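You operate a simulated robot arm through the tools that you are given. There is no shell and no other tool. Be economical: measure what you need, move in short steps, check, and stop when the job is done.

The job below is to be done with a simulated two-armed robot. You get a single attempt, and the scene is never put back.

## Task
Press the shaker start key three times. Then take the sanding block on the picking table and put it away on the plywood table. Then take the felt pad that says "3" from the picking table and put it on the shelf under the picking table. Then fetch the mesh card and set it on top of the torn frame. The order counts.

Only the result counts: the job must be done as asked and must still hold three seconds after the hand-in. Knocking over, shifting, dropping, spilling or breaking anything else fails it.

## Robot
Two 7-joint arms with fingered hands on one trunk, on a base that drives. Base frame: it is fixed to the floor where the robot stands at the start and does not move with it; the origin is under the middle of the robot, x ahead of it, y to its left, z up. Lengths are in m, angles in rad, forces in N, time in s.
The left shoulder is at the start at [0.08, 0.197, 1.44], the right one opposite. Places, roughly: felt pad [0.5, -4, 0.75]; mesh card [-8.5, -3.5, 1]; plywood table [-7.2, 5.5, 0.8]; sanding block (9x6x5 cm) [0.7, -3.4, 0.8]; shaker start key [0.5, -0.1, 0.9]; shelf under the picking table [0.7, -3.6, 0.4]; torn frame [-8.25, -3.75, 0.5]. Payload 4 kg a hand.
Tool frame (each hand has its own): the origin (TCP) lies between the finger pads and is the grasp point; the fingertips stand 0.026 m ahead of it; z points along the fingers, y is the line along which they close. The gripper opens to 0.132 m. The gripper's body begins 0.073 m behind the TCP. The gripper is a hand of 4 fingers: y runs from the thumb to the fingers, the wrist lies at [0, 0, -0.239] in the tool frame, and closing takes about 1.5 s.
Orientation is that of the tool frame in the base frame, as a unit quaternion [w, x, y, z]. With the fingers straight down and closing along the base's y, the tool's x points along the base's -x, its y along +y and its z along -z.

## Interface
- The arms move only by the tool jog_arm. It takes "left_plan", "right_plan" or both (then of equal length, played together; a hand with none holds still); each is a list of rows, each a list of 6 numbers: the shift along the tool's x, y, z in units of 150 mm (1.0 is 150 mm), then the turn, a rotation vector about the tool's x, y, z in units of 45 degrees (1.0 is 45 degrees). In form: [[dx, dy, dz, wx, wy, wz], ...]. A call has 1 to 12 rows; each row is the pose to reach, as a shift and turn from the pose commanded when the call began, along the tool's axes at that moment. "left_grip" and "right_grip" are, for a hand that has rows, the finger opening in m, from 0 to 0.132, set as the call begins (left out, the last holds). A call with a number of a shift or a turn outside -1 to 1 is refused whole. Each row takes 0.2 s and may step no farther than 0.05 m and 0.15 rad from the row before; otherwise, or with a gripper value out of range, the whole call is refused. A pose out of reach is approached as far as the arm can. The call stops where the force on the tool passes 40 N (or 10 N more than at its start, if that is more) or the arm is blocked; 0.2 s more then pass. The fingers move at their own pace (about 0.072 m/s each) and stop on an object; they squeeze with about 24 N. The grip force told is the motor's: it shows also when the fingers shut on nothing. Time passes only in rows, and 0.2 s behind the last, so rows that repeat a pose let the fingers close. The reply holds the time, the measured pose of the TCP, the force on the tool along the base axes, the opening and the grip force, in the units named above and with some noise, with the torque about the TCP (base axes, N m) and any sound that the robot's microphone picked up, and new pictures: "show" is both (left out), scene, wrist or none (wrist: the cameras of the hands that moved).
- Cameras (640 x 400 px; columns grow to the right, rows downward): "scene" is now at [0.1034, 0.0042, 1.5949]; the picture's right is [0.08, -1.00, -0.00], its down [-0.78, -0.06, -0.63] and it looks along [0.63, 0.05, -0.78] (base axes); focal length 271 px, centre (320, 200). "left" rides on the left gripper at [-0.068, 0.002, -0.097] in its tool frame; the picture's right is [-0.03, -1.00, 0.00], its down [0.82, -0.02, -0.58] and it looks along [0.58, -0.01, 0.82] (tool axes); focal length 270 px, centre (320, 200). "right" rides on the right gripper at [0.068, 0.002, -0.097] in its tool frame; the picture's right is [-0.03, 1.00, 0.00], its down [-0.82, -0.02, -0.58] and it looks along [-0.58, -0.01, 0.82] (tool axes); focal length 270 px, centre (320, 200). There is no depth. A picture from a camera that has moved, and an enlarged one, comes with that camera's place and axes in the base frame and with its lens.
- move_column(by): slides the trunk up (or, below 0, down) by that many m; the arms and the scene camera ride with it, the base frame stays. It gives what a move gives, with no picture.
- base_move(legs): drives the robot by 1 to 6 legs, each [ahead, left, turn to the left] in m, m and rad, along the robot's own axes; the way and the turn of a leg run together, so that a leg with both is an arc; at most 1.5 m and 3.142 rad a leg. The arms and the cameras ride along, it lands a little off, and it stops where it bumps. It gives what a move gives, and a new picture of the scene camera.
- curl_fingers(finger1, finger2, finger3, thumb_bend, hand): sets how far each is bent, from 0 (flat) to 1 (curled in); at 0.3 the hand is open as for a grip, at 0.7 the pads meet at the TCP. One left out holds its place. A second passes; each finger stops where it meets its share of the squeeze, and holds until it gets a number again. A gripper value or a shape takes the hand back. It gives what a move gives, with no picture; readings hold the bend of each and the force on the fingers (four entries, about 0 where the hand has none), thumb and palm.
- grasp_type(shape, hand): the hand has 4 fingers and takes this shape, open, in about a second: jaw (thumb against the fingers, like two jaws); tri (thumb and two fingers); tip (a fingertip pinch); poke (one finger out to press); point (the index stretched); flat (the hand flat); cup (the hand cupped); fist (a fist). The gripper value then closes the fingers along that shape, each until it touches; the sizes above hold for jaw. It gives what a move gives, with no picture.
- pan_tilt(pan, tilt): turns the head with the scene camera to pan (to the left, within 1.501 rad either way) and tilt (down, from -0.506 to 1.204), counted from straight ahead of the robot. It gives what a move gives, and a new picture of the scene camera.
- close_up(camera, box): a new picture of the part [left, top, right, bottom] of that camera's present view, enlarged. It takes no simulated time.
- job_done(): hands the job in; it is judged then, once.

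Work in short steps. Places have to be worked out from the pictures, the camera data and where the tool is seen: move nearer, look again, correct. Check each grasp and each placing, and mend what went wrong. You have 165 turns and 260 pictures in all, those below and enlarged ones among them. Open the grippers and draw the arms clear of the work before you hand the job in, unless the task says otherwise; then end with one line.

The tools are called by a JSON object that holds its "fn" and its "kwargs". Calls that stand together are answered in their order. jog_arm: Moves the arms, as the interface text tells. Its arguments: {"type":"object","properties":{"left_plan":{"type":"array"},"left_grip":{"type":"number"},"right_plan":{"type":"array"},"right_grip":{"type":"number"},"show":{"type":"string","enum":["both","scene","wrist","none"]}},"required":[]} The other tools are called the same way: move_column (by) slides the trunk up or down; grasp_type (shape, hand) gives the hand a shape; curl_fingers (finger1, finger2, finger3, thumb_bend, hand) moves the fingers one by one; base_move (legs) drives the base; pan_tilt (pan, tilt) turns the head that bears the scene camera; close_up (camera, box) takes an enlarged picture of a part of a camera's view; job_done () hands the job in.

At the start:

```text
time_s: 0.0
left_position: [0.6362, 0.1694, 1.1566]
left_orientation: [0.001, 0.0, 1.0, 0.0]
left_ft_force: [0.5, 0.4, 0.1]
left_ft_torque: [-0.02, -0.01, 0.0]
left_opening: 0.1318
left_grasp_force: 0.1
left_shape: jaw
left_bend: [0.3, 0.3, 0.3, 0.3]
left_finger forces: [0.0, 0.1, 0.1, 0.0, 0.1, 0.0]
right_position: [0.3914, -0.2397, 1.0004]
right_orientation: [0.0, 0.0, 1.0, 0.0]
right_ft_force: [0.8, -0.3, 0.6]
right_ft_torque: [0.02, 0.01, -0.02]
right_opening: 0.1317
right_grasp_force: 0.0
right_shape: jaw
right_bend: [0.3, 0.3, 0.3, 0.3]
right_finger forces: [0.0, 0.0, 0.0, 0.1, 0.1, 0.0]
trunk travel left (down, up): [-0.75, 0.09]
robot x, y, heading: [-0.0025, -0.0002, 0.004]
head pan, tilt: [0.077, 0.892]
```

scene: 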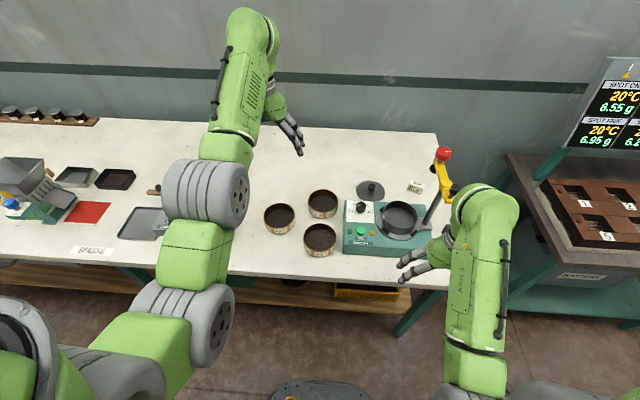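
right: 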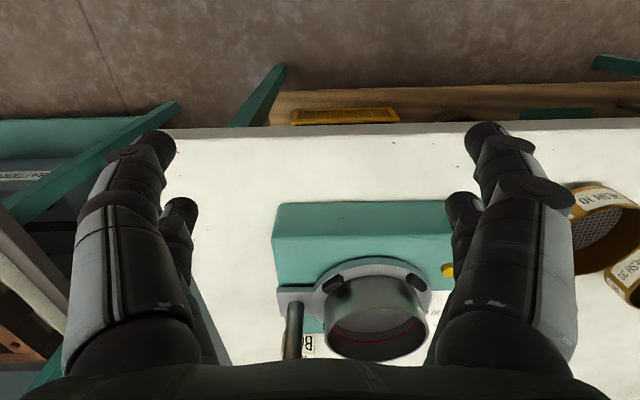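
left: 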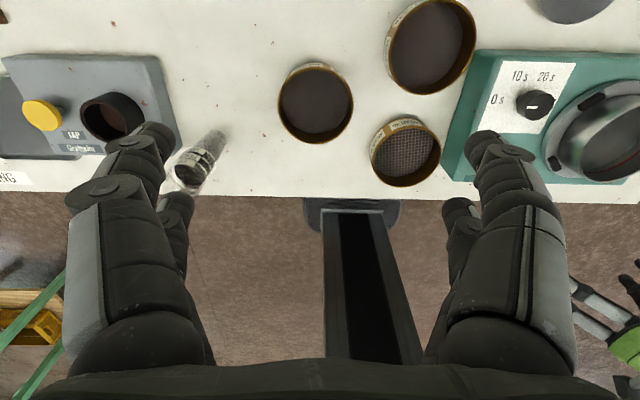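

The shaker (teal box) shows at the lower middle of the scene picture, with what looks like a green key on its front. I take an enlarged look.

{"fn": "close_up", "kwargs": {"camera": "scene", "box": [320, 170, 480, 270]}}

```text
4.00 times, centred on (400, 220) of scene
camera zoom: at [0.1034, 0.0042, 1.5949], right [0.08, -1.0, 0.0], down [-0.78, -0.06, -0.63], along [0.63, 0.05, -0.78], focal length 1085 px, centre (0, 120)
```

zoom: 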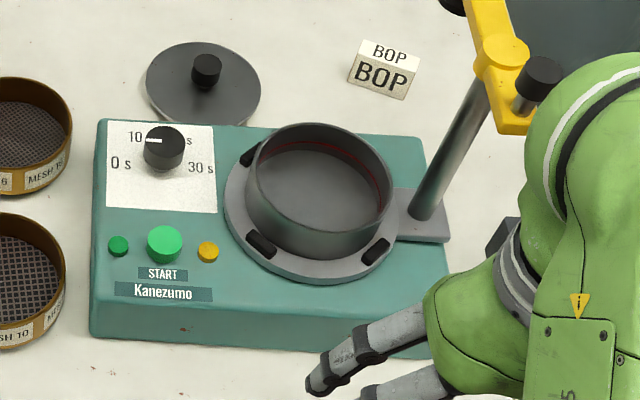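

The START key is at about (0.555, -0.085, ~0.9). I will use the right hand: give it the poke shape and look at where the finger tip is.

{"fn": "grasp_type", "kwargs": {"hand": "right", "shape": "poke"}}

{"fn": "jog_arm", "kwargs": {"right_plan": [[0, 0.1, -0.1, 0, 0, 0], [-0.1, 0.3, -0.2, 0, 0, 0], [-0.2, 0.5, -0.2, 0, 0, 0], [-0.4, 0.6, -0.2, 0, 0, 0]]}}

```text
time_s: 0.9
left_position: [0.6358, 0.1691, 1.1578]
left_orientation: [0.0, 0.0, 1.0, 0.0]
left_ft_force: [0.3, -0.5, -0.3]
left_ft_torque: [-0.03, 0.01, 0.03]
left_opening: 0.1321
left_grasp_force: 0.1
left_shape: jaw
left_bend: [0.3, 0.3, 0.3, 0.3]
left_finger forces: [0.1, 0.1, 0.0, 0.1, 0.0, 0.0]
right_position: [0.391, -0.2398, 1.0004]
right_orientation: [0.0, 0.0, 1.0, 0.001]
right_ft_force: [1.1, 0.8, 0.7]
right_ft_torque: [-0.02, 0.01, -0.01]
right_opening: 0.0
right_grasp_force: 0.2
right_shape: poke
right_bend: [1.0, 1.0, 1.0, 0.34]
right_finger forces: [0.1, 0.0, 0.0, 0.0, 0.0, 0.1]
trunk travel left (down, up): [-0.75, 0.09]
robot x, y, heading: [-0.0001, 0.0014, 0.002]
head pan, tilt: [0.077, 0.892]
```

```text
time_s: 1.9
left_position: [0.6375, 0.1702, 1.1568]
left_orientation: [-0.001, 0.0, 1.0, 0.0]
left_ft_force: [0.1, 0.6, -0.7]
left_ft_torque: [0.01, 0.01, 0.01]
left_opening: 0.1318
left_grasp_force: 0.1
left_shape: jaw
left_bend: [0.3, 0.3, 0.3, 0.3]
left_finger forces: [0.0, 0.0, 0.1, 0.0, 0.1, 0.1]
right_position: [0.452, -0.1484, 1.0292]
right_orientation: [-0.001, 0.0, 1.0, 0.0]
right_ft_force: [0.0, 0.3, 0.4]
right_ft_torque: [0.01, 0.03, 0.03]
right_opening: 0.0
right_grasp_force: 0.0
right_shape: poke
right_bend: [1.0, 1.0, 1.0, 0.34]
right_finger forces: [0.0, 0.0, 0.0, 0.0, 0.0, 0.0]
right hand out of reach, approached as far as the arm can: row 2, 3
trunk travel left (down, up): [-0.75, 0.09]
robot x, y, heading: [-0.0019, -0.003, -0.002]
head pan, tilt: [0.077, 0.892]
camera scene: at [0.1049, 0.0048, 1.5948], right [0.08, -1.0, 0.0], down [-0.78, -0.06, -0.63], along [0.62, 0.05, -0.78], focal length 271 px, centre (320, 200)
camera right: at [0.3838, -0.1474, 1.1276], right [0.03, 1.0, 0.0], down [0.82, -0.02, 0.58], along [0.58, -0.02, -0.82], focal length 270 px, centre (320, 200)
```

scene: 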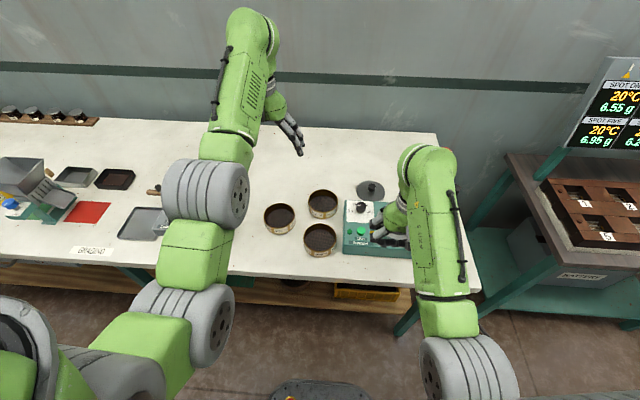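
right: 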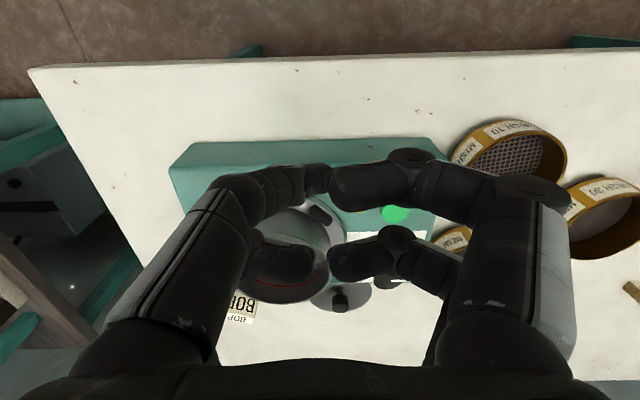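

The digits are half curled. I enlarge the wrist view to understand the shape.

{"fn": "close_up", "kwargs": {"camera": "right", "box": [160, 120, 480, 320]}}

{"fn": "close_up", "kwargs": {"camera": "scene", "box": [320, 150, 480, 250]}}

```text
2.00 times, centred on (320, 220) of right
camera zoom: at [0.3838, -0.1474, 1.1276], right [0.03, 1.0, 0.0], down [0.82, -0.02, 0.58], along [0.58, -0.02, -0.82], focal length 541 px, centre (320, 160)
```

zoom: 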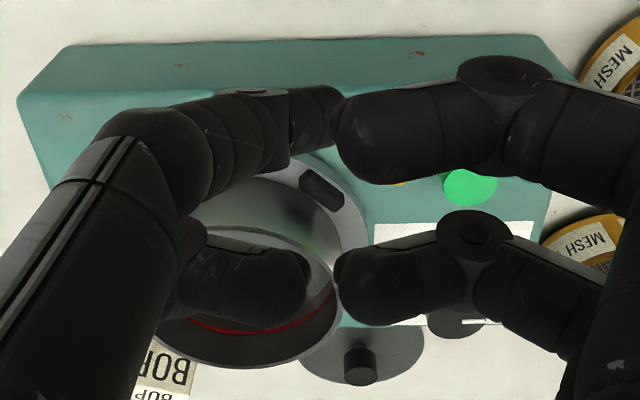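

```text
4.00 times, centred on (400, 200) of scene
camera zoom: at [0.1049, 0.0048, 1.5948], right [0.08, -1.0, 0.0], down [-0.78, -0.06, -0.63], along [0.62, 0.05, -0.78], focal length 1085 px, centre (0, 200)
```

zoom: 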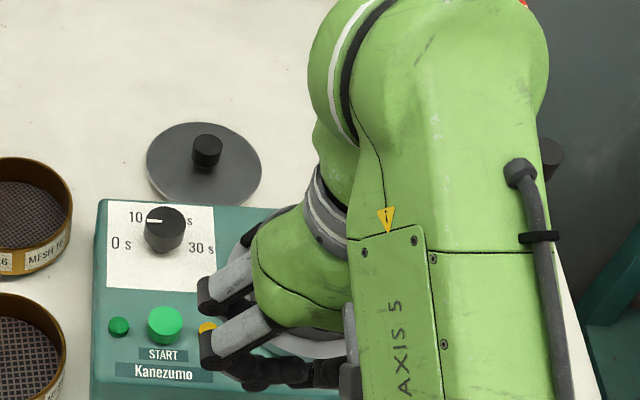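

All digits look curled. I stretch finger 1 alone and see which it is.

{"fn": "curl_fingers", "kwargs": {"hand": "right", "finger1": 0.35, "finger2": 1, "finger3": 1, "thumb_bend": 1}}

{"fn": "close_up", "kwargs": {"camera": "right", "box": [0, 0, 640, 400]}}

```text
time_s: 2.9
left_position: [0.6349, 0.1692, 1.1567]
left_orientation: [-0.001, 0.0, 1.0, 0.001]
left_ft_force: [0.1, 0.3, 0.0]
left_ft_torque: [-0.01, 0.01, 0.01]
left_opening: 0.132
left_grasp_force: 0.0
left_shape: jaw
left_bend: [0.3, 0.3, 0.3, 0.3]
left_finger forces: [0.0, 0.1, 0.1, 0.1, 0.1, 0.0]
right_position: [0.4517, -0.1495, 1.0306]
right_orientation: [0.0, 0.0, 1.0, 0.0]
right_ft_force: [0.7, -0.9, 0.0]
right_ft_torque: [-0.02, 0.0, -0.02]
right_opening: 0.042
right_grasp_force: 0.1
right_shape: fingers
right_bend: [0.35, 0.98, 0.99, 1.0]
right_finger forces: [0.0, 0.0, 0.0, 0.1, 0.1, 0.0]
trunk travel left (down, up): [-0.75, 0.09]
robot x, y, heading: [-0.0017, 0.0016, -0.0]
head pan, tilt: [0.077, 0.892]
```

```text
1.00 times, centred on (320, 200) of right (not enlarged: the box is as wide or as high as the picture)
camera zoom: at [0.3823, -0.1482, 1.128], right [0.03, 1.0, 0.0], down [0.82, -0.02, 0.58], along [0.58, -0.01, -0.82], focal length 270 px, centre (320, 200)
```

zoom: 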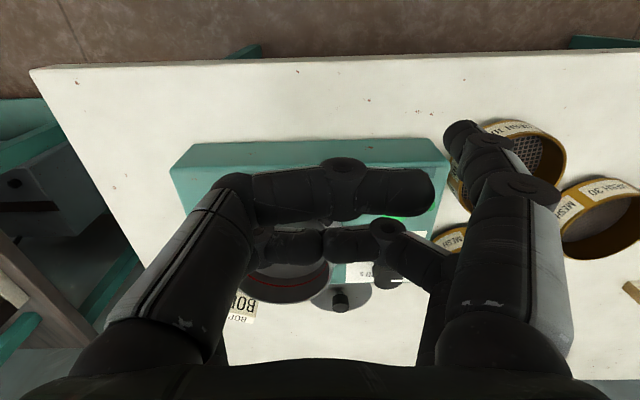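

Finger 1 is the near digit on the +y side; its tip is at about TCP + (-0.02, +0.067, -0.026). Using it would put the hand over the pan, so I'll stretch the thumb (−y side) instead, with the hand over the box's left end. I also retreat a little before moving over.

{"fn": "curl_fingers", "kwargs": {"hand": "right", "finger1": 1, "finger2": 1, "finger3": 1, "thumb_bend": 0.35}}

{"fn": "jog_arm", "kwargs": {"right_plan": [[-0.1, 0.25, 0, 0, 0, 0], [-0.25, 0.5, 0, 0, 0, 0], [-0.4, 0.7, 0, 0, 0, 0], [-0.55, 0.87, 0, 0, 0, 0]]}}

```text
time_s: 3.9
left_position: [0.6359, 0.1679, 1.1583]
left_orientation: [0.0, 0.001, 1.0, 0.0]
left_ft_force: [-0.1, 0.5, -1.0]
left_ft_torque: [-0.01, 0.01, 0.0]
left_opening: 0.1317
left_grasp_force: 0.0
left_shape: jaw
left_bend: [0.3, 0.3, 0.3, 0.3]
left_finger forces: [0.1, 0.0, 0.0, 0.0, 0.0, 0.0]
right_position: [0.4501, -0.1498, 1.0301]
right_orientation: [0.001, 0.0, 1.0, 0.001]
right_ft_force: [-0.4, -0.1, 0.2]
right_ft_torque: [0.04, -0.01, 0.03]
right_opening: 0.0529
right_grasp_force: 0.1
right_shape: fingers
right_bend: [1.0, 0.98, 0.98, 0.35]
right_finger forces: [0.0, 0.0, 0.0, 0.1, 0.0, 0.0]
trunk travel left (down, up): [-0.75, 0.09]
robot x, y, heading: [0.0004, 0.0001, 0.0]
head pan, tilt: [0.077, 0.892]
```

```text
time_s: 4.9
left_position: [0.6362, 0.1689, 1.1574]
left_orientation: [-0.001, -0.001, 1.0, 0.0]
left_ft_force: [-0.8, -0.4, 0.4]
left_ft_torque: [0.01, 0.0, -0.02]
left_opening: 0.1322
left_grasp_force: 0.1
left_shape: jaw
left_bend: [0.3, 0.3, 0.3, 0.3]
left_finger forces: [0.0, 0.1, 0.0, 0.0, 0.0, 0.0]
right_position: [0.5351, -0.0195, 1.0283]
right_orientation: [-0.001, 0.0, 1.0, 0.001]
right_ft_force: [-0.2, 0.4, 0.4]
right_ft_torque: [0.0, 0.0, 0.0]
right_opening: 0.0533
right_grasp_force: 0.1
right_shape: fingers
right_bend: [1.0, 0.98, 0.98, 0.35]
right_finger forces: [0.0, 0.0, 0.0, 0.1, 0.0, 0.1]
trunk travel left (down, up): [-0.75, 0.09]
robot x, y, heading: [-0.0014, 0.0022, -0.0]
head pan, tilt: [0.077, 0.892]
camera scene: at [0.1048, 0.0054, 1.5948], right [0.08, -1.0, 0.0], down [-0.78, -0.06, -0.63], along [0.62, 0.05, -0.78], focal length 271 px, centre (320, 200)
camera right: at [0.4662, -0.0176, 1.1264], right [0.03, 1.0, 0.0], down [0.82, -0.02, 0.58], along [0.58, -0.02, -0.82], focal length 270 px, centre (320, 200)
```

scene: 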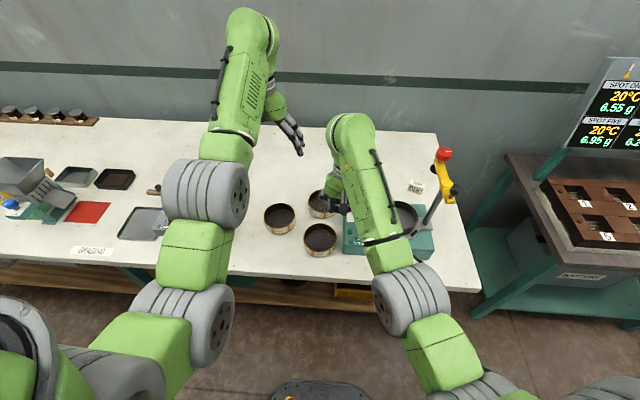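
right: 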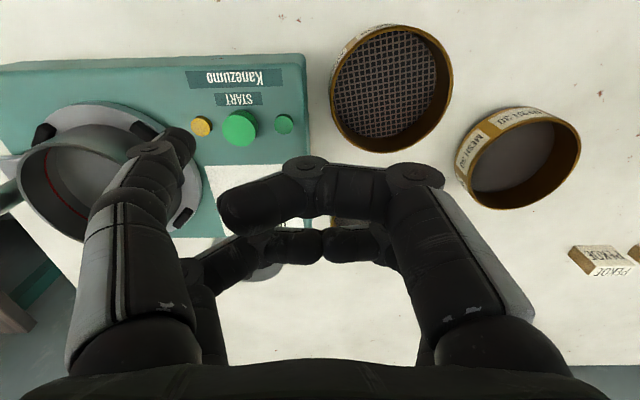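

Triangulating both views, the key top is at about (0.539, -0.082, 0.926). The curled far digit would pass close to the knob, so I yaw the hand 45° to keep it nearer to me, with the thumb tip staying over the key.

{"fn": "jog_arm", "kwargs": {"right_plan": [[0.03, 0, 0, 0, 0, -0.167], [0.06, 0, 0, 0, 0, -0.333], [0.09, 0, 0, 0, 0, -0.5], [0.12, 0, 0, 0, 0, -0.667], [0.15, 0, 0, 0, 0, -0.833], [0.18, 0, 0, 0, 0, -1.0], [0.18, 0, 0.1, 0, 0, -1.0]]}}

```text
time_s: 6.5
left_position: [0.6366, 0.1689, 1.1575]
left_orientation: [0.0, 0.0, 1.0, 0.0]
left_ft_force: [0.2, 0.3, 0.4]
left_ft_torque: [-0.05, 0.01, 0.04]
left_opening: 0.1318
left_grasp_force: 0.1
left_shape: jaw
left_bend: [0.3, 0.3, 0.3, 0.3]
left_finger forces: [0.1, 0.0, 0.1, 0.0, 0.0, 0.0]
right_position: [0.5063, -0.0199, 1.0149]
right_orientation: [0.0, -0.383, 0.924, 0.0]
right_ft_force: [-0.2, -0.5, 0.5]
right_ft_torque: [-0.02, -0.03, 0.05]
right_opening: 0.0531
right_grasp_force: 0.1
right_shape: fingers
right_bend: [1.0, 0.98, 0.98, 0.35]
right_finger forces: [0.0, 0.0, 0.0, 0.1, 0.0, 0.0]
trunk travel left (down, up): [-0.75, 0.09]
robot x, y, heading: [0.0019, -0.003, -0.0]
head pan, tilt: [0.077, 0.892]
camera scene: at [0.1037, 0.0042, 1.5949], right [0.08, -1.0, 0.0], down [-0.78, -0.06, -0.63], along [0.63, 0.05, -0.78], focal length 271 px, centre (320, 200)
camera right: at [0.4565, -0.0682, 1.1121], right [-0.69, 0.72, 0.0], down [0.59, 0.56, 0.58], along [0.42, 0.4, -0.82], focal length 270 px, centre (320, 200)
```

scene: 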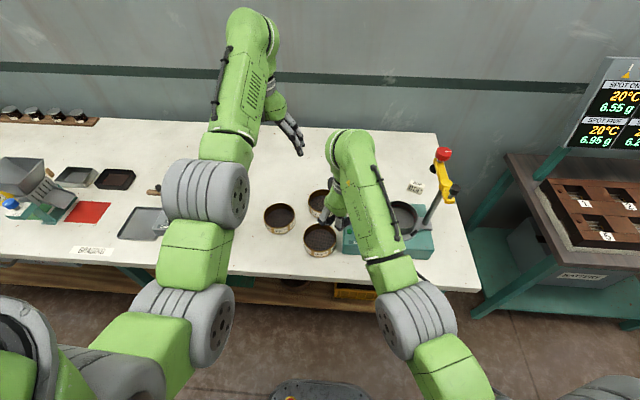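
right: 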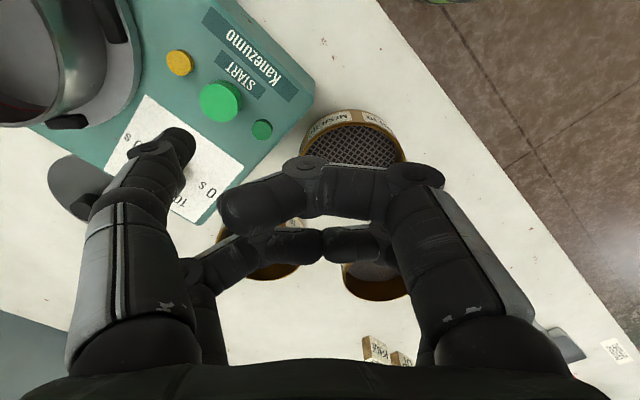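

The geometry agrees: thumb tip at about (0.536, -0.08), key at (0.539, -0.081). I go down to about 1 cm above the key and check.

{"fn": "jog_arm", "kwargs": {"right_plan": [[0, 0, 0.12, 0, 0, 0], [0, 0, 0.24, 0, 0, 0], [-0.02, 0, 0.34, 0, 0, 0]]}}

{"fn": "close_up", "kwargs": {"camera": "scene", "box": [300, 170, 460, 270]}}

```text
time_s: 7.3
left_position: [0.6369, 0.1688, 1.1561]
left_orientation: [-0.001, 0.001, 1.0, 0.0]
left_ft_force: [-0.6, 0.3, -1.2]
left_ft_torque: [0.0, 0.01, 0.0]
left_opening: 0.1319
left_grasp_force: 0.1
left_shape: jaw
left_bend: [0.3, 0.3, 0.3, 0.3]
left_finger forces: [0.0, 0.1, 0.1, 0.0, 0.0, 0.0]
right_position: [0.5082, -0.0184, 0.9641]
right_orientation: [-0.001, -0.383, 0.924, 0.0]
right_ft_force: [0.2, 0.8, -0.5]
right_ft_torque: [-0.01, -0.01, 0.01]
right_opening: 0.0531
right_grasp_force: 0.0
right_shape: fingers
right_bend: [1.0, 0.98, 0.98, 0.35]
right_finger forces: [0.1, 0.1, 0.1, 0.0, 0.1, 0.0]
trunk travel left (down, up): [-0.75, 0.09]
robot x, y, heading: [-0.0013, 0.002, -0.003]
head pan, tilt: [0.077, 0.892]
camera scene: at [0.1039, 0.0045, 1.5949], right [0.08, -1.0, 0.0], down [-0.78, -0.06, -0.63], along [0.63, 0.05, -0.78], focal length 271 px, centre (320, 200)
camera right: at [0.4587, -0.0658, 1.0609], right [-0.69, 0.72, 0.0], down [0.59, 0.56, 0.58], along [0.42, 0.4, -0.82], focal length 270 px, centre (320, 200)
```

scene: 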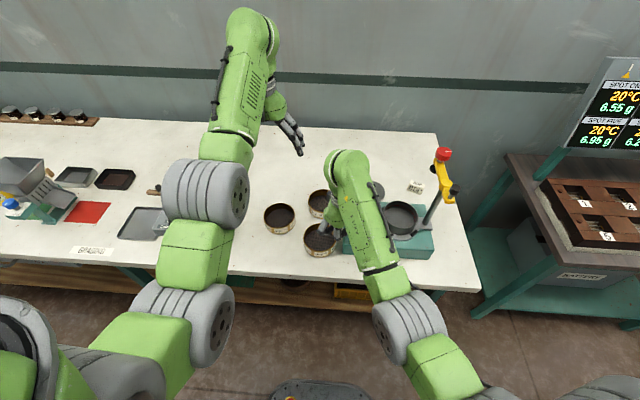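
right: 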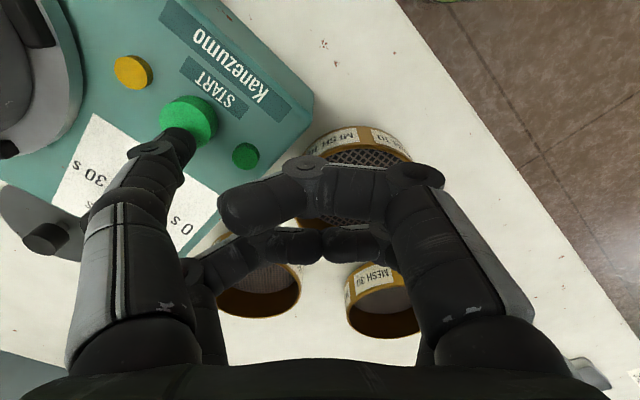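

```text
4.00 times, centred on (380, 220) of scene
camera zoom: at [0.1039, 0.0045, 1.5949], right [0.08, -1.0, 0.0], down [-0.78, -0.06, -0.63], along [0.63, 0.05, -0.78], focal length 1085 px, centre (80, 120)
```

zoom: 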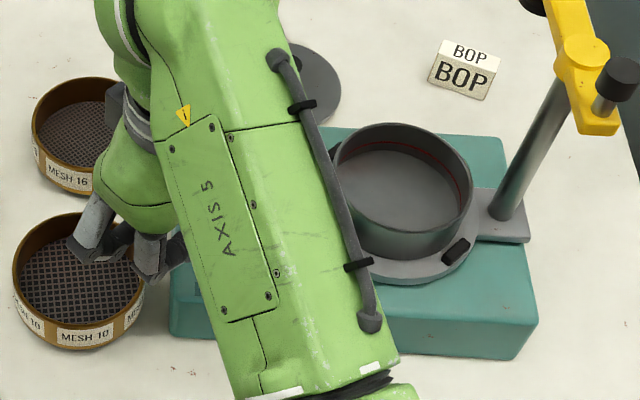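

The tip is about 1 cm above the key and well centred. I lower slowly to find contact.

{"fn": "jog_arm", "kwargs": {"right_plan": [[0, 0, 0.03, 0, 0, 0], [0, 0, 0.06, 0, 0, 0], [0, 0, 0.08, 0, 0, 0]], "show": "wrist"}}

```text
time_s: 8.1
left_position: [0.6359, 0.1691, 1.1579]
left_orientation: [0.0, 0.0, 1.0, 0.0]
left_ft_force: [0.0, 0.4, -0.3]
left_ft_torque: [-0.05, -0.04, 0.0]
left_opening: 0.1318
left_grasp_force: 0.0
left_shape: jaw
left_bend: [0.3, 0.3, 0.3, 0.3]
left_finger forces: [0.0, 0.1, 0.1, 0.0, 0.0, 0.0]
right_position: [0.5081, -0.0169, 0.9513]
right_orientation: [0.001, -0.383, 0.924, 0.0]
right_ft_force: [-0.7, 0.3, 1.8]
right_ft_torque: [-0.1, -0.07, -0.01]
right_opening: 0.0531
right_grasp_force: 1.1
right_shape: fingers
right_bend: [1.0, 0.98, 0.98, 0.35]
right_finger forces: [0.0, 0.0, 0.1, 0.0, 1.8, 0.0]
trunk travel left (down, up): [-0.75, 0.09]
robot x, y, heading: [0.0032, 0.0013, 0.001]
head pan, tilt: [0.077, 0.892]
heard: click
camera right: at [0.4583, -0.0654, 1.0496], right [-0.69, 0.72, 0.0], down [0.59, 0.56, 0.58], along [0.42, 0.4, -0.82], focal length 270 px, centre (320, 200)
```

right: 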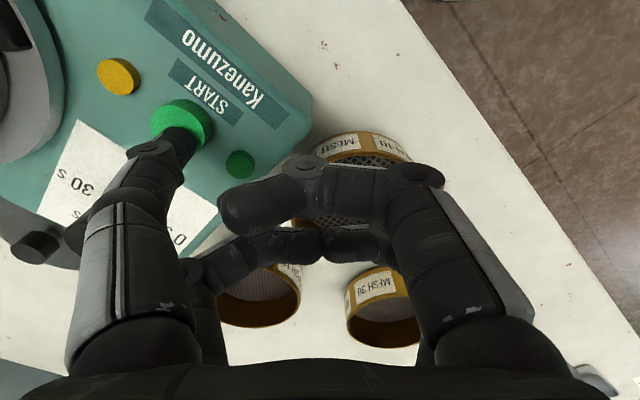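

A click was heard at 0.951, so that was press one. I lift 1.5 cm to release.

{"fn": "jog_arm", "kwargs": {"right_plan": [[0, 0, -0.05, 0, 0, 0], [0, 0, -0.1, 0, 0, 0], [0, 0, -0.1, 0, 0, 0]], "show": "wrist"}}

```text
time_s: 8.9
left_position: [0.6359, 0.1692, 1.1581]
left_orientation: [-0.001, 0.0, 1.0, -0.001]
left_ft_force: [0.2, -0.3, -0.1]
left_ft_torque: [0.02, -0.01, -0.04]
left_opening: 0.1317
left_grasp_force: 0.1
left_shape: jaw
left_bend: [0.3, 0.3, 0.3, 0.3]
left_finger forces: [0.0, 0.0, 0.0, 0.0, 0.1, 0.0]
right_position: [0.5072, -0.0182, 0.9662]
right_orientation: [0.0, -0.383, 0.924, 0.0]
right_ft_force: [0.8, 0.1, -0.3]
right_ft_torque: [0.03, 0.0, -0.01]
right_opening: 0.0529
right_grasp_force: 0.0
right_shape: fingers
right_bend: [1.0, 0.98, 0.98, 0.35]
right_finger forces: [0.0, 0.0, 0.0, 0.1, 0.1, 0.0]
trunk travel left (down, up): [-0.75, 0.09]
robot x, y, heading: [0.0007, 0.0025, 0.0]
head pan, tilt: [0.077, 0.892]
camera right: at [0.4585, -0.0654, 1.0643], right [-0.69, 0.72, 0.0], down [0.59, 0.56, 0.58], along [0.42, 0.4, -0.82], focal length 270 px, centre (320, 200)
```

right: 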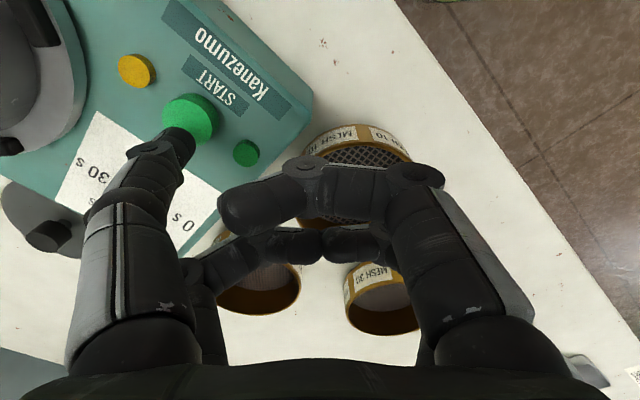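

Press two: down 15 mm and up again in separate calls, so each click is heard.

{"fn": "jog_arm", "kwargs": {"right_plan": [[0, 0, 0.05, 0, 0, 0], [0, 0, 0.09, 0, 0, 0], [0, 0, 0.105, 0, 0, 0]], "show": "none"}}

{"fn": "jog_arm", "kwargs": {"right_plan": [[0, 0, -0.05, 0, 0, 0], [0, 0, -0.105, 0, 0, 0], [0, 0, -0.105, 0, 0, 0]], "show": "none"}}

```text
time_s: 9.7
left_position: [0.6354, 0.1694, 1.1579]
left_orientation: [0.001, 0.0, 1.0, 0.0]
left_ft_force: [0.3, -0.4, -1.0]
left_ft_torque: [-0.02, 0.01, -0.01]
left_opening: 0.1319
left_grasp_force: 0.0
left_shape: jaw
left_bend: [0.3, 0.3, 0.3, 0.3]
left_finger forces: [0.1, 0.0, 0.1, 0.0, 0.0, 0.1]
right_position: [0.5067, -0.017, 0.9509]
right_orientation: [0.0, -0.383, 0.924, 0.0]
right_ft_force: [0.3, 0.6, 2.6]
right_ft_torque: [-0.08, -0.1, -0.03]
right_opening: 0.0536
right_grasp_force: 1.8
right_shape: fingers
right_bend: [1.0, 0.98, 0.98, 0.35]
right_finger forces: [0.0, 0.1, 0.0, 0.0, 2.3, 0.0]
trunk travel left (down, up): [-0.75, 0.09]
robot x, y, heading: [0.0005, -0.0015, 0.0]
head pan, tilt: [0.077, 0.892]
heard: click
```

```text
time_s: 10.5
left_position: [0.6361, 0.1693, 1.1571]
left_orientation: [0.0, 0.0, 1.0, 0.001]
left_ft_force: [-0.3, -0.1, -0.1]
left_ft_torque: [0.01, 0.0, 0.0]
left_opening: 0.1317
left_grasp_force: 0.1
left_shape: jaw
left_bend: [0.3, 0.3, 0.3, 0.3]
left_finger forces: [0.1, 0.0, 0.0, 0.0, 0.1, 0.0]
right_position: [0.5082, -0.0175, 0.9669]
right_orientation: [0.0, -0.383, 0.924, 0.0]
right_ft_force: [0.1, -0.6, 0.3]
right_ft_torque: [-0.01, 0.02, -0.05]
right_opening: 0.0534
right_grasp_force: 0.0
right_shape: fingers
right_bend: [1.0, 0.98, 0.98, 0.35]
right_finger forces: [0.0, 0.0, 0.1, 0.0, 0.0, 0.0]
trunk travel left (down, up): [-0.75, 0.09]
robot x, y, heading: [0.0007, -0.0011, -0.002]
head pan, tilt: [0.077, 0.892]
```

Second click heard and released. Press three, then I raise the hand well clear.

{"fn": "jog_arm", "kwargs": {"right_plan": [[0, 0, 0.05, 0, 0, 0], [0, 0, 0.09, 0, 0, 0], [0, 0, 0.105, 0, 0, 0]], "show": "none"}}

{"fn": "jog_arm", "kwargs": {"right_plan": [[0, 0, -0.1, 0, 0, 0], [0, 0, -0.3, 0, 0, 0], [0, 0, -0.5, 0, 0, 0]], "show": "scene"}}

```text
time_s: 11.3
left_position: [0.6367, 0.1693, 1.1584]
left_orientation: [0.0, 0.0, 1.0, -0.001]
left_ft_force: [-1.2, 0.2, -0.2]
left_ft_torque: [0.01, 0.0, -0.01]
left_opening: 0.1316
left_grasp_force: 0.0
left_shape: jaw
left_bend: [0.3, 0.3, 0.3, 0.3]
left_finger forces: [0.0, 0.1, 0.0, 0.0, 0.0, 0.0]
right_position: [0.508, -0.0176, 0.9514]
right_orientation: [0.0, -0.383, 0.924, 0.0]
right_ft_force: [0.7, -0.3, 1.9]
right_ft_torque: [-0.12, -0.05, 0.01]
right_opening: 0.0534
right_grasp_force: 0.8
right_shape: fingers
right_bend: [1.0, 0.98, 0.98, 0.35]
right_finger forces: [0.0, 0.0, 0.0, 0.0, 2.0, 0.0]
trunk travel left (down, up): [-0.75, 0.09]
robot x, y, heading: [-0.0013, 0.0003, -0.001]
head pan, tilt: [0.077, 0.892]
heard: click
```

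```text
time_s: 12.1
left_position: [0.6346, 0.1697, 1.1579]
left_orientation: [0.0, 0.0, 1.0, -0.001]
left_ft_force: [-0.1, 0.5, -0.3]
left_ft_torque: [-0.02, 0.04, 0.0]
left_opening: 0.1318
left_grasp_force: 0.0
left_shape: jaw
left_bend: [0.3, 0.3, 0.3, 0.3]
left_finger forces: [0.0, 0.0, 0.0, 0.1, 0.0, 0.0]
right_position: [0.5083, -0.018, 1.0266]
right_orientation: [0.001, -0.383, 0.924, 0.0]
right_ft_force: [0.2, -0.3, -0.1]
right_ft_torque: [0.0, 0.0, 0.01]
right_opening: 0.0536
right_grasp_force: 0.2
right_shape: fingers
right_bend: [1.0, 0.98, 0.98, 0.35]
right_finger forces: [0.1, 0.0, 0.1, 0.0, 0.0, 0.1]
trunk travel left (down, up): [-0.75, 0.09]
robot x, y, heading: [0.0047, 0.002, 0.006]
head pan, tilt: [0.077, 0.892]
camera scene: at [0.1027, 0.0045, 1.5949], right [0.08, -1.0, 0.0], down [-0.78, -0.06, -0.63], along [0.63, 0.05, -0.78], focal length 271 px, centre (320, 200)
```

scene: 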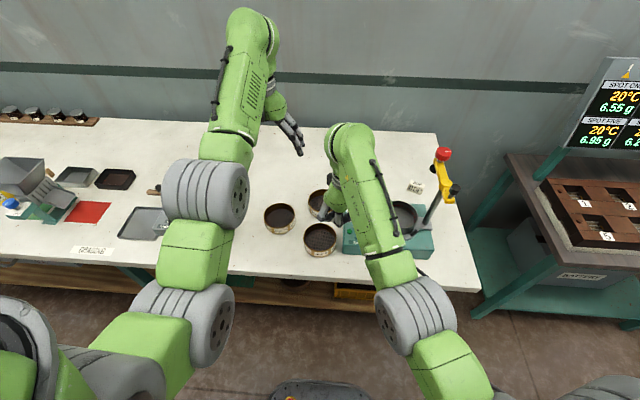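

Three clicks heard; the key is done. Now I draw both hands in before driving.

{"fn": "jog_arm", "kwargs": {"right_plan": [[0.16, 0, -0.03, 0, 0, 0.167], [0.32, 0, -0.06, 0, 0, 0.333], [0.48, 0, -0.09, 0, 0, 0.5], [0.64, 0, -0.12, 0, 0, 0.667], [0.8, 0, -0.15, 0, 0, 0.833], [0.94, 0, -0.2, 0, 0, 1.0]], "left_plan": [[0.17, 0, 0, 0, 0, 0], [0.34, 0, 0, 0, 0, 0], [0.5, 0, 0, 0, 0, 0], [0.67, 0, 0, 0, 0, 0], [0.84, 0, 0, 0, 0, 0], [1.0, 0, 0, 0, 0, 0]], "show": "none"}}

{"fn": "grasp_type", "kwargs": {"hand": "right", "shape": "jaw"}}

{"fn": "pan_tilt", "kwargs": {"pan": -1.4, "tilt": 0.45}}

```text
time_s: 13.5
left_position: [0.5516, 0.1655, 1.1408]
left_orientation: [0.001, 0.0, 1.0, 0.0]
left_ft_force: [-0.5, -0.1, 0.1]
left_ft_torque: [0.0, -0.05, -0.01]
left_opening: 0.132
left_grasp_force: 0.0
left_shape: jaw
left_bend: [0.3, 0.3, 0.3, 0.3]
left_finger forces: [0.0, 0.1, 0.1, 0.1, 0.0, 0.0]
left hand out of reach, approached as far as the arm can: row 4, 5, 6
right_position: [0.4151, -0.1149, 1.0214]
right_orientation: [0.002, 0.001, 1.0, 0.0]
right_ft_force: [-0.1, 0.7, 0.2]
right_ft_torque: [-0.01, -0.01, -0.02]
right_opening: 0.0533
right_grasp_force: 0.0
right_shape: fingers
right_bend: [1.0, 0.98, 0.98, 0.35]
right_finger forces: [0.0, 0.1, 0.1, 0.0, 0.1, 0.1]
right hand out of reach, approached as far as the arm can: row 4, 5, 6
trunk travel left (down, up): [-0.75, 0.09]
robot x, y, heading: [0.0008, -0.0023, -0.0]
head pan, tilt: [0.077, 0.892]
```

```text
time_s: 14.4
left_position: [0.5519, 0.1655, 1.1395]
left_orientation: [0.0, 0.0, 1.0, 0.0]
left_ft_force: [-0.3, 0.1, -0.1]
left_ft_torque: [0.04, 0.0, 0.0]
left_opening: 0.1317
left_grasp_force: 0.0
left_shape: jaw
left_bend: [0.3, 0.3, 0.3, 0.3]
left_finger forces: [0.1, 0.0, 0.1, 0.0, 0.1, 0.0]
right_position: [0.417, -0.1146, 1.0221]
right_orientation: [0.001, 0.0, 1.0, 0.0]
right_ft_force: [0.2, 0.2, 0.0]
right_ft_torque: [0.0, -0.01, -0.02]
right_opening: 0.1321
right_grasp_force: 0.1
right_shape: jaw
right_bend: [0.3, 0.3, 0.3, 0.3]
right_finger forces: [0.1, 0.1, 0.0, 0.0, 0.1, 0.1]
trunk travel left (down, up): [-0.75, 0.09]
robot x, y, heading: [-0.001, 0.0013, -0.003]
head pan, tilt: [0.077, 0.892]
```

```text
time_s: 16.0
left_position: [0.5524, 0.1662, 1.1404]
left_orientation: [0.001, 0.0, 1.0, 0.0]
left_ft_force: [0.3, 0.2, -0.3]
left_ft_torque: [-0.01, 0.0, 0.0]
left_opening: 0.132
left_grasp_force: 0.0
left_shape: jaw
left_bend: [0.3, 0.3, 0.3, 0.3]
left_finger forces: [0.0, 0.0, 0.1, 0.1, 0.0, 0.0]
right_position: [0.4167, -0.1148, 1.0224]
right_orientation: [0.002, 0.001, 1.0, 0.0]
right_ft_force: [0.6, -0.2, -0.7]
right_ft_torque: [0.01, -0.03, 0.01]
right_opening: 0.1319
right_grasp_force: 0.1
right_shape: jaw
right_bend: [0.3, 0.3, 0.3, 0.3]
right_finger forces: [0.0, 0.1, 0.0, 0.1, 0.0, 0.1]
trunk travel left (down, up): [-0.75, 0.09]
robot x, y, heading: [0.0015, 0.0, -0.001]
head pan, tilt: [-1.4, 0.45]
camera scene: at [0.0434, -0.0921, 1.6327], right [-0.99, -0.17, 0.0], down [-0.07, 0.43, -0.9], along [0.15, -0.89, -0.44], focal length 271 px, centre (320, 200)
```

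scene: 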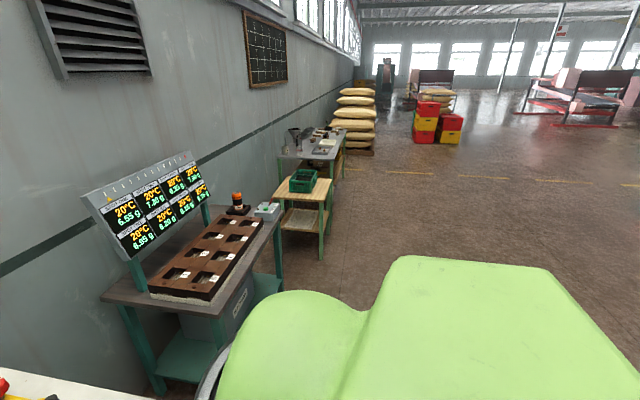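

The grey-topped picking table lies about y = -2.9…-4.2 along the same wall. I back off 0.4 m and sidestep to the right towards y ≈ -3.3, then look ahead.

{"fn": "base_move", "kwargs": {"legs": [[-0.45, 0, 0], [0, -1.5, 0], [0, -1.5, 0], [0, -0.3, 0]]}}

{"fn": "pan_tilt", "kwargs": {"pan": 0, "tilt": 0.7}}

```text
time_s: 34.3
left_position: [0.0809, -3.118, 1.1388]
left_orientation: [0.0, 0.007, 1.0, 0.0]
left_ft_force: [0.2, 0.2, 0.3]
left_ft_torque: [-0.02, 0.03, 0.0]
left_opening: 0.132
left_grasp_force: 0.0
left_shape: jaw
left_bend: [0.3, 0.3, 0.3, 0.3]
left_finger forces: [0.0, 0.1, 0.0, 0.1, 0.0, 0.1]
right_position: [-0.0579, -3.3942, 1.0214]
right_orientation: [0.001, 0.006, 1.0, -0.001]
right_ft_force: [0.0, -0.4, 0.9]
right_ft_torque: [0.01, -0.01, -0.02]
right_opening: 0.1318
right_grasp_force: 0.1
right_shape: jaw
right_bend: [0.3, 0.3, 0.3, 0.3]
right_finger forces: [0.0, 0.0, 0.0, 0.0, 0.0, 0.0]
trunk travel left (down, up): [-0.75, 0.09]
robot x, y, heading: [-0.4721, -3.2804, -0.016]
head pan, tilt: [-1.4, 0.45]
camera scene: at [-0.4317, -3.3673, 1.6329], right [-0.99, -0.16, 0.0], down [-0.07, 0.43, -0.9], along [0.14, -0.89, -0.43], focal length 271 px, centre (320, 200)
```

scene: 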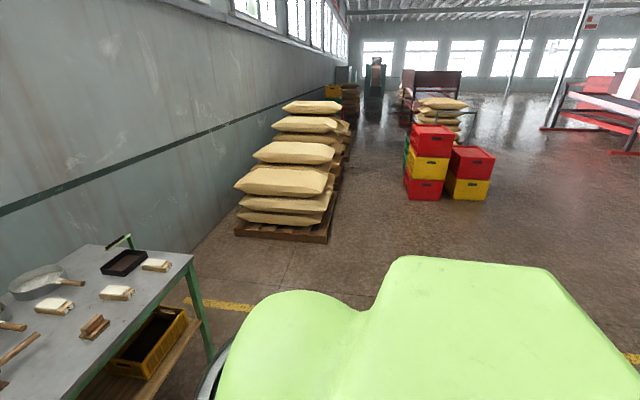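

```text
time_s: 35.9
left_position: [0.0819, -3.121, 1.14]
left_orientation: [0.0, 0.007, 1.0, 0.0]
left_ft_force: [-0.8, 0.8, 0.1]
left_ft_torque: [-0.01, 0.01, 0.02]
left_opening: 0.1322
left_grasp_force: 0.0
left_shape: jaw
left_bend: [0.3, 0.3, 0.3, 0.3]
left_finger forces: [0.0, 0.0, 0.0, 0.0, 0.0, 0.1]
right_position: [-0.0582, -3.3982, 1.0227]
right_orientation: [0.002, 0.007, 1.0, 0.001]
right_ft_force: [-0.5, 0.2, 0.4]
right_ft_torque: [0.01, -0.04, 0.02]
right_opening: 0.1318
right_grasp_force: 0.1
right_shape: jaw
right_bend: [0.3, 0.3, 0.3, 0.3]
right_finger forces: [0.1, 0.0, 0.0, 0.1, 0.1, 0.0]
trunk travel left (down, up): [-0.75, 0.09]
robot x, y, heading: [-0.4758, -3.2802, -0.011]
head pan, tilt: [0.0, 0.7]
camera scene: at [-0.3611, -3.2817, 1.6105], right [-0.01, -1.0, 0.0], down [-0.64, 0.01, -0.76], along [0.76, -0.01, -0.64], focal length 271 px, centre (320, 200)
```

scene: 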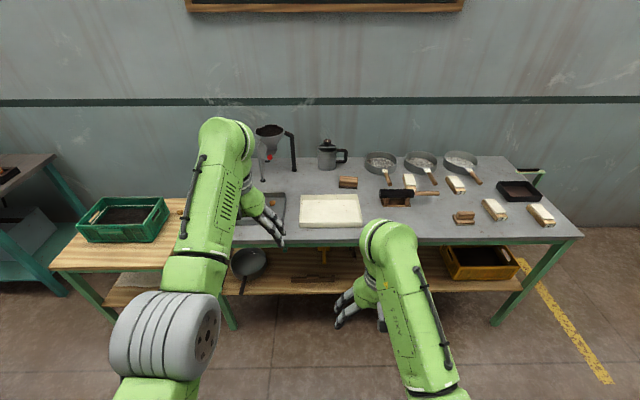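

The picking table is ahead. I enlarge it to identify the sanding block and the felt pads.

{"fn": "close_up", "kwargs": {"camera": "scene", "box": [320, 145, 480, 245]}}

{"fn": "close_up", "kwargs": {"camera": "scene", "box": [420, 145, 580, 245]}}

{"fn": "close_up", "kwargs": {"camera": "scene", "box": [60, 110, 380, 310]}}

```text
4.00 times, centred on (400, 195) of scene
camera zoom: at [-0.3611, -3.2817, 1.6105], right [-0.01, -1.0, 0.0], down [-0.64, 0.01, -0.76], along [0.76, -0.01, -0.64], focal length 1085 px, centre (0, 220)
```

zoom: 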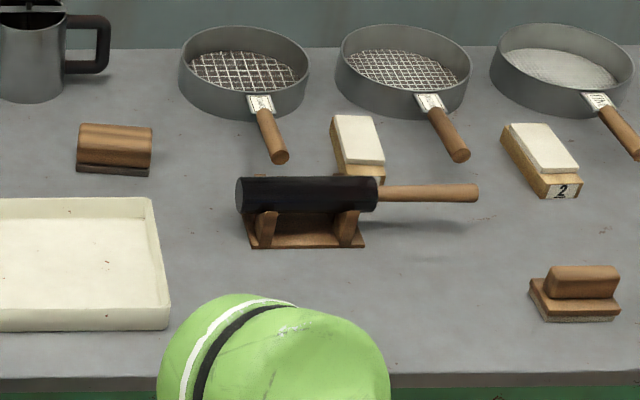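

```text
4.00 times, centred on (500, 195) of scene
camera zoom: at [-0.3611, -3.2817, 1.6105], right [-0.01, -1.0, 0.0], down [-0.64, 0.01, -0.76], along [0.76, -0.01, -0.64], focal length 1085 px, centre (-400, 220)
```

zoom: 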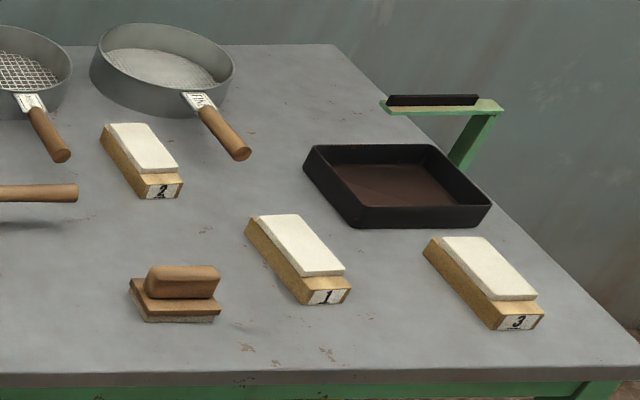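

```text
2.00 times, centred on (220, 210) of scene
camera zoom: at [-0.3611, -3.2817, 1.6105], right [-0.01, -1.0, 0.0], down [-0.64, 0.01, -0.76], along [0.76, -0.01, -0.64], focal length 542 px, centre (520, 180)
```

zoom: 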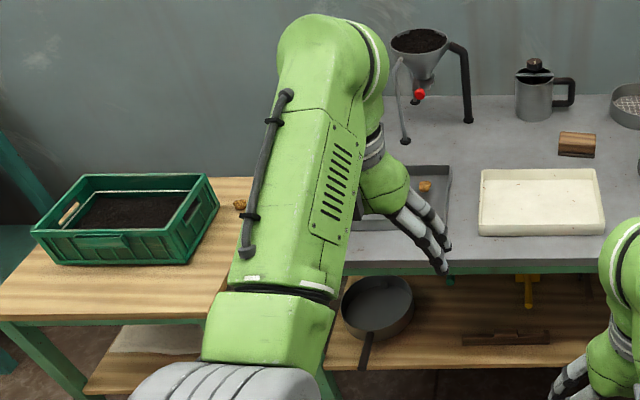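

The sanding block is the brown block with dark underside at about (0.76, -3.44); felt pad "3" is at about (0.53, -4.3). I drive 0.42 m nearer and look.

{"fn": "base_move", "kwargs": {"legs": [[0.42, -0.05, 0.011]]}}

{"fn": "pan_tilt", "kwargs": {"pan": 0, "tilt": 0.9}}

{"fn": "close_up", "kwargs": {"camera": "right", "box": [0, 0, 640, 400]}}

```text
time_s: 38.4
left_position: [0.4928, -3.1672, 1.1403]
left_orientation: [0.001, 0.002, 1.0, 0.0]
left_ft_force: [1.1, -0.4, -0.1]
left_ft_torque: [0.03, -0.01, 0.02]
left_opening: 0.1317
left_grasp_force: 0.0
left_shape: jaw
left_bend: [0.3, 0.3, 0.3, 0.3]
left_finger forces: [0.1, 0.0, 0.0, 0.1, 0.1, 0.0]
right_position: [0.3562, -3.4461, 1.0232]
right_orientation: [0.002, 0.001, 1.0, 0.0]
right_ft_force: [-0.4, 0.4, -0.9]
right_ft_torque: [0.01, -0.02, -0.01]
right_opening: 0.1321
right_grasp_force: 0.1
right_shape: jaw
right_bend: [0.3, 0.3, 0.3, 0.3]
right_finger forces: [0.1, 0.0, 0.0, 0.0, 0.0, 0.1]
trunk travel left (down, up): [-0.75, 0.09]
robot x, y, heading: [-0.06, -3.3318, -0.006]
head pan, tilt: [0.0, 0.7]
camera scene: at [0.0518, -3.3326, 1.6107], right [0.0, -1.0, 0.0], down [-0.64, 0.0, -0.77], along [0.77, 0.0, -0.64], focal length 271 px, centre (320, 200)
```

scene: 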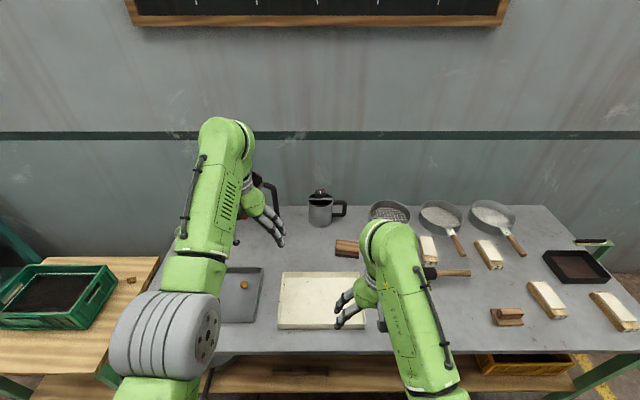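

```text
time_s: 39.2
left_position: [0.4957, -3.1675, 1.1404]
left_orientation: [-0.001, 0.002, 1.0, 0.0]
left_ft_force: [0.6, -0.4, -0.2]
left_ft_torque: [0.0, 0.0, 0.01]
left_opening: 0.1319
left_grasp_force: 0.0
left_shape: jaw
left_bend: [0.3, 0.3, 0.3, 0.3]
left_finger forces: [0.1, 0.0, 0.1, 0.0, 0.0, 0.1]
right_position: [0.358, -3.4475, 1.0222]
right_orientation: [0.001, 0.002, 1.0, 0.001]
right_ft_force: [1.0, 0.0, -0.1]
right_ft_torque: [0.02, 0.04, -0.03]
right_opening: 0.1318
right_grasp_force: 0.1
right_shape: jaw
right_bend: [0.3, 0.3, 0.3, 0.3]
right_finger forces: [0.0, 0.0, 0.0, 0.1, 0.0, 0.0]
trunk travel left (down, up): [-0.75, 0.09]
robot x, y, heading: [-0.0583, -3.3333, -0.005]
head pan, tilt: [0.0, 0.901]
camera scene: at [0.0451, -3.3329, 1.5944], right [0.0, -1.0, 0.0], down [-0.78, 0.0, -0.62], along [0.62, 0.0, -0.78], focal length 271 px, centre (320, 200)
```

scene: 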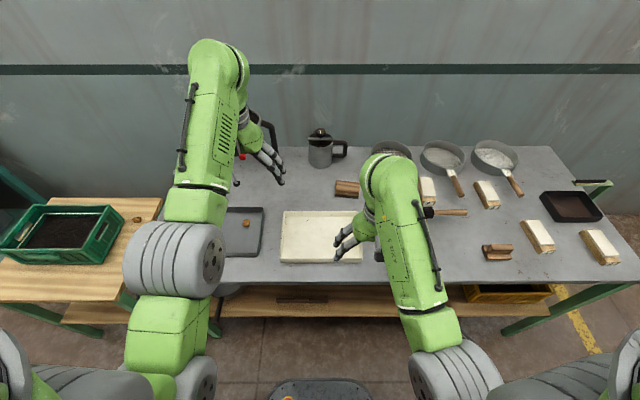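

```text
1.00 times, centred on (320, 200) of right (not enlarged: the box is as wide or as high as the picture)
camera zoom: at [0.2898, -3.4452, 1.1195], right [0.03, 1.0, 0.0], down [0.81, -0.02, 0.58], along [0.58, -0.02, -0.81], focal length 270 px, centre (320, 200)
```

zoom: 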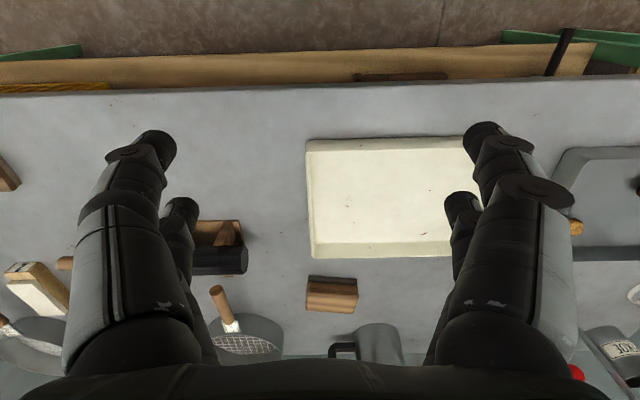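

Triangulation puts the block at about (0.706, -3.436, top ≈ 0.82). I move the right hand forward above it at z ≈ 1.0.

{"fn": "jog_arm", "kwargs": {"right_plan": [[-0.25, 0, 0, 0, 0, 0], [-0.5, 0.02, 0, 0, 0, 0], [-0.75, 0.05, 0, 0, 0, 0], [-1.0, 0.07, 0, 0, 0, 0]], "show": "none"}}

{"fn": "jog_arm", "kwargs": {"right_plan": [[-0.25, 0, 0, 0, 0, 0], [-0.5, 0, 0, 0, 0, 0], [-0.75, 0, 0, 0, 0, 0], [-1.0, 0, 0, 0, 0, 0]]}}

```text
time_s: 40.2
left_position: [0.4972, -3.1679, 1.1392]
left_orientation: [-0.002, 0.002, 1.0, 0.0]
left_ft_force: [-0.2, -0.6, -0.5]
left_ft_torque: [-0.02, -0.03, 0.02]
left_opening: 0.1318
left_grasp_force: 0.1
left_shape: jaw
left_bend: [0.3, 0.3, 0.3, 0.3]
left_finger forces: [0.0, 0.1, 0.0, 0.0, 0.0, 0.0]
right_position: [0.5115, -3.4355, 1.0202]
right_orientation: [0.0, 0.002, 1.0, 0.0]
right_ft_force: [0.2, 0.0, 0.3]
right_ft_torque: [0.01, 0.01, 0.01]
right_opening: 0.1319
right_grasp_force: 0.0
right_shape: jaw
right_bend: [0.3, 0.3, 0.3, 0.3]
right_finger forces: [0.0, 0.0, 0.0, 0.1, 0.0, 0.1]
trunk travel left (down, up): [-0.75, 0.09]
robot x, y, heading: [-0.0572, -3.3281, -0.004]
head pan, tilt: [0.0, 0.901]
```

```text
time_s: 41.2
left_position: [0.4975, -3.1683, 1.1394]
left_orientation: [0.001, 0.002, 1.0, 0.0]
left_ft_force: [-0.8, -0.6, 0.1]
left_ft_torque: [0.01, 0.01, 0.02]
left_opening: 0.1318
left_grasp_force: 0.0
left_shape: jaw
left_bend: [0.3, 0.3, 0.3, 0.3]
left_finger forces: [0.1, 0.1, 0.0, 0.0, 0.1, 0.0]
right_position: [0.6593, -3.4358, 1.0236]
right_orientation: [0.003, 0.003, 1.0, 0.002]
right_ft_force: [0.7, -0.6, -0.4]
right_ft_torque: [0.0, -0.03, -0.01]
right_opening: 0.1317
right_grasp_force: 0.1
right_shape: jaw
right_bend: [0.3, 0.3, 0.3, 0.3]
right_finger forces: [0.0, 0.0, 0.0, 0.1, 0.1, 0.1]
trunk travel left (down, up): [-0.75, 0.09]
robot x, y, heading: [-0.0557, -3.3302, -0.006]
head pan, tilt: [0.0, 0.901]
camera scene: at [0.0463, -3.3326, 1.5945], right [0.0, -1.0, 0.0], down [-0.78, 0.0, -0.62], along [0.62, 0.0, -0.78], focal length 271 px, centre (320, 200)
camera right: at [0.5905, -3.4343, 1.1214], right [0.03, 1.0, 0.0], down [0.81, -0.03, 0.58], along [0.58, -0.02, -0.81], focal length 270 px, centre (320, 200)
```

scene: 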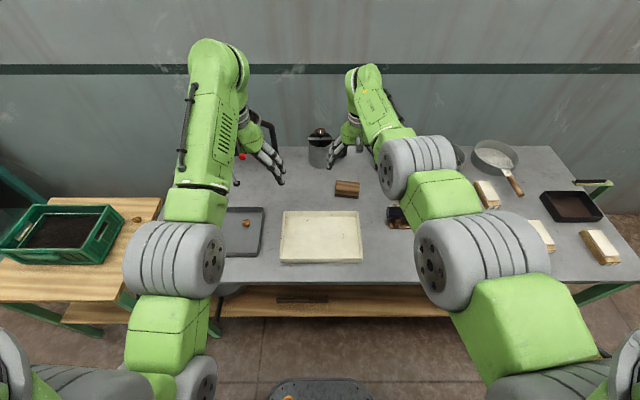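
right: 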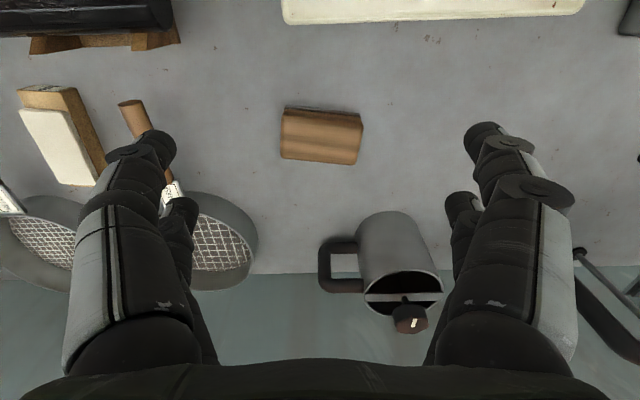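

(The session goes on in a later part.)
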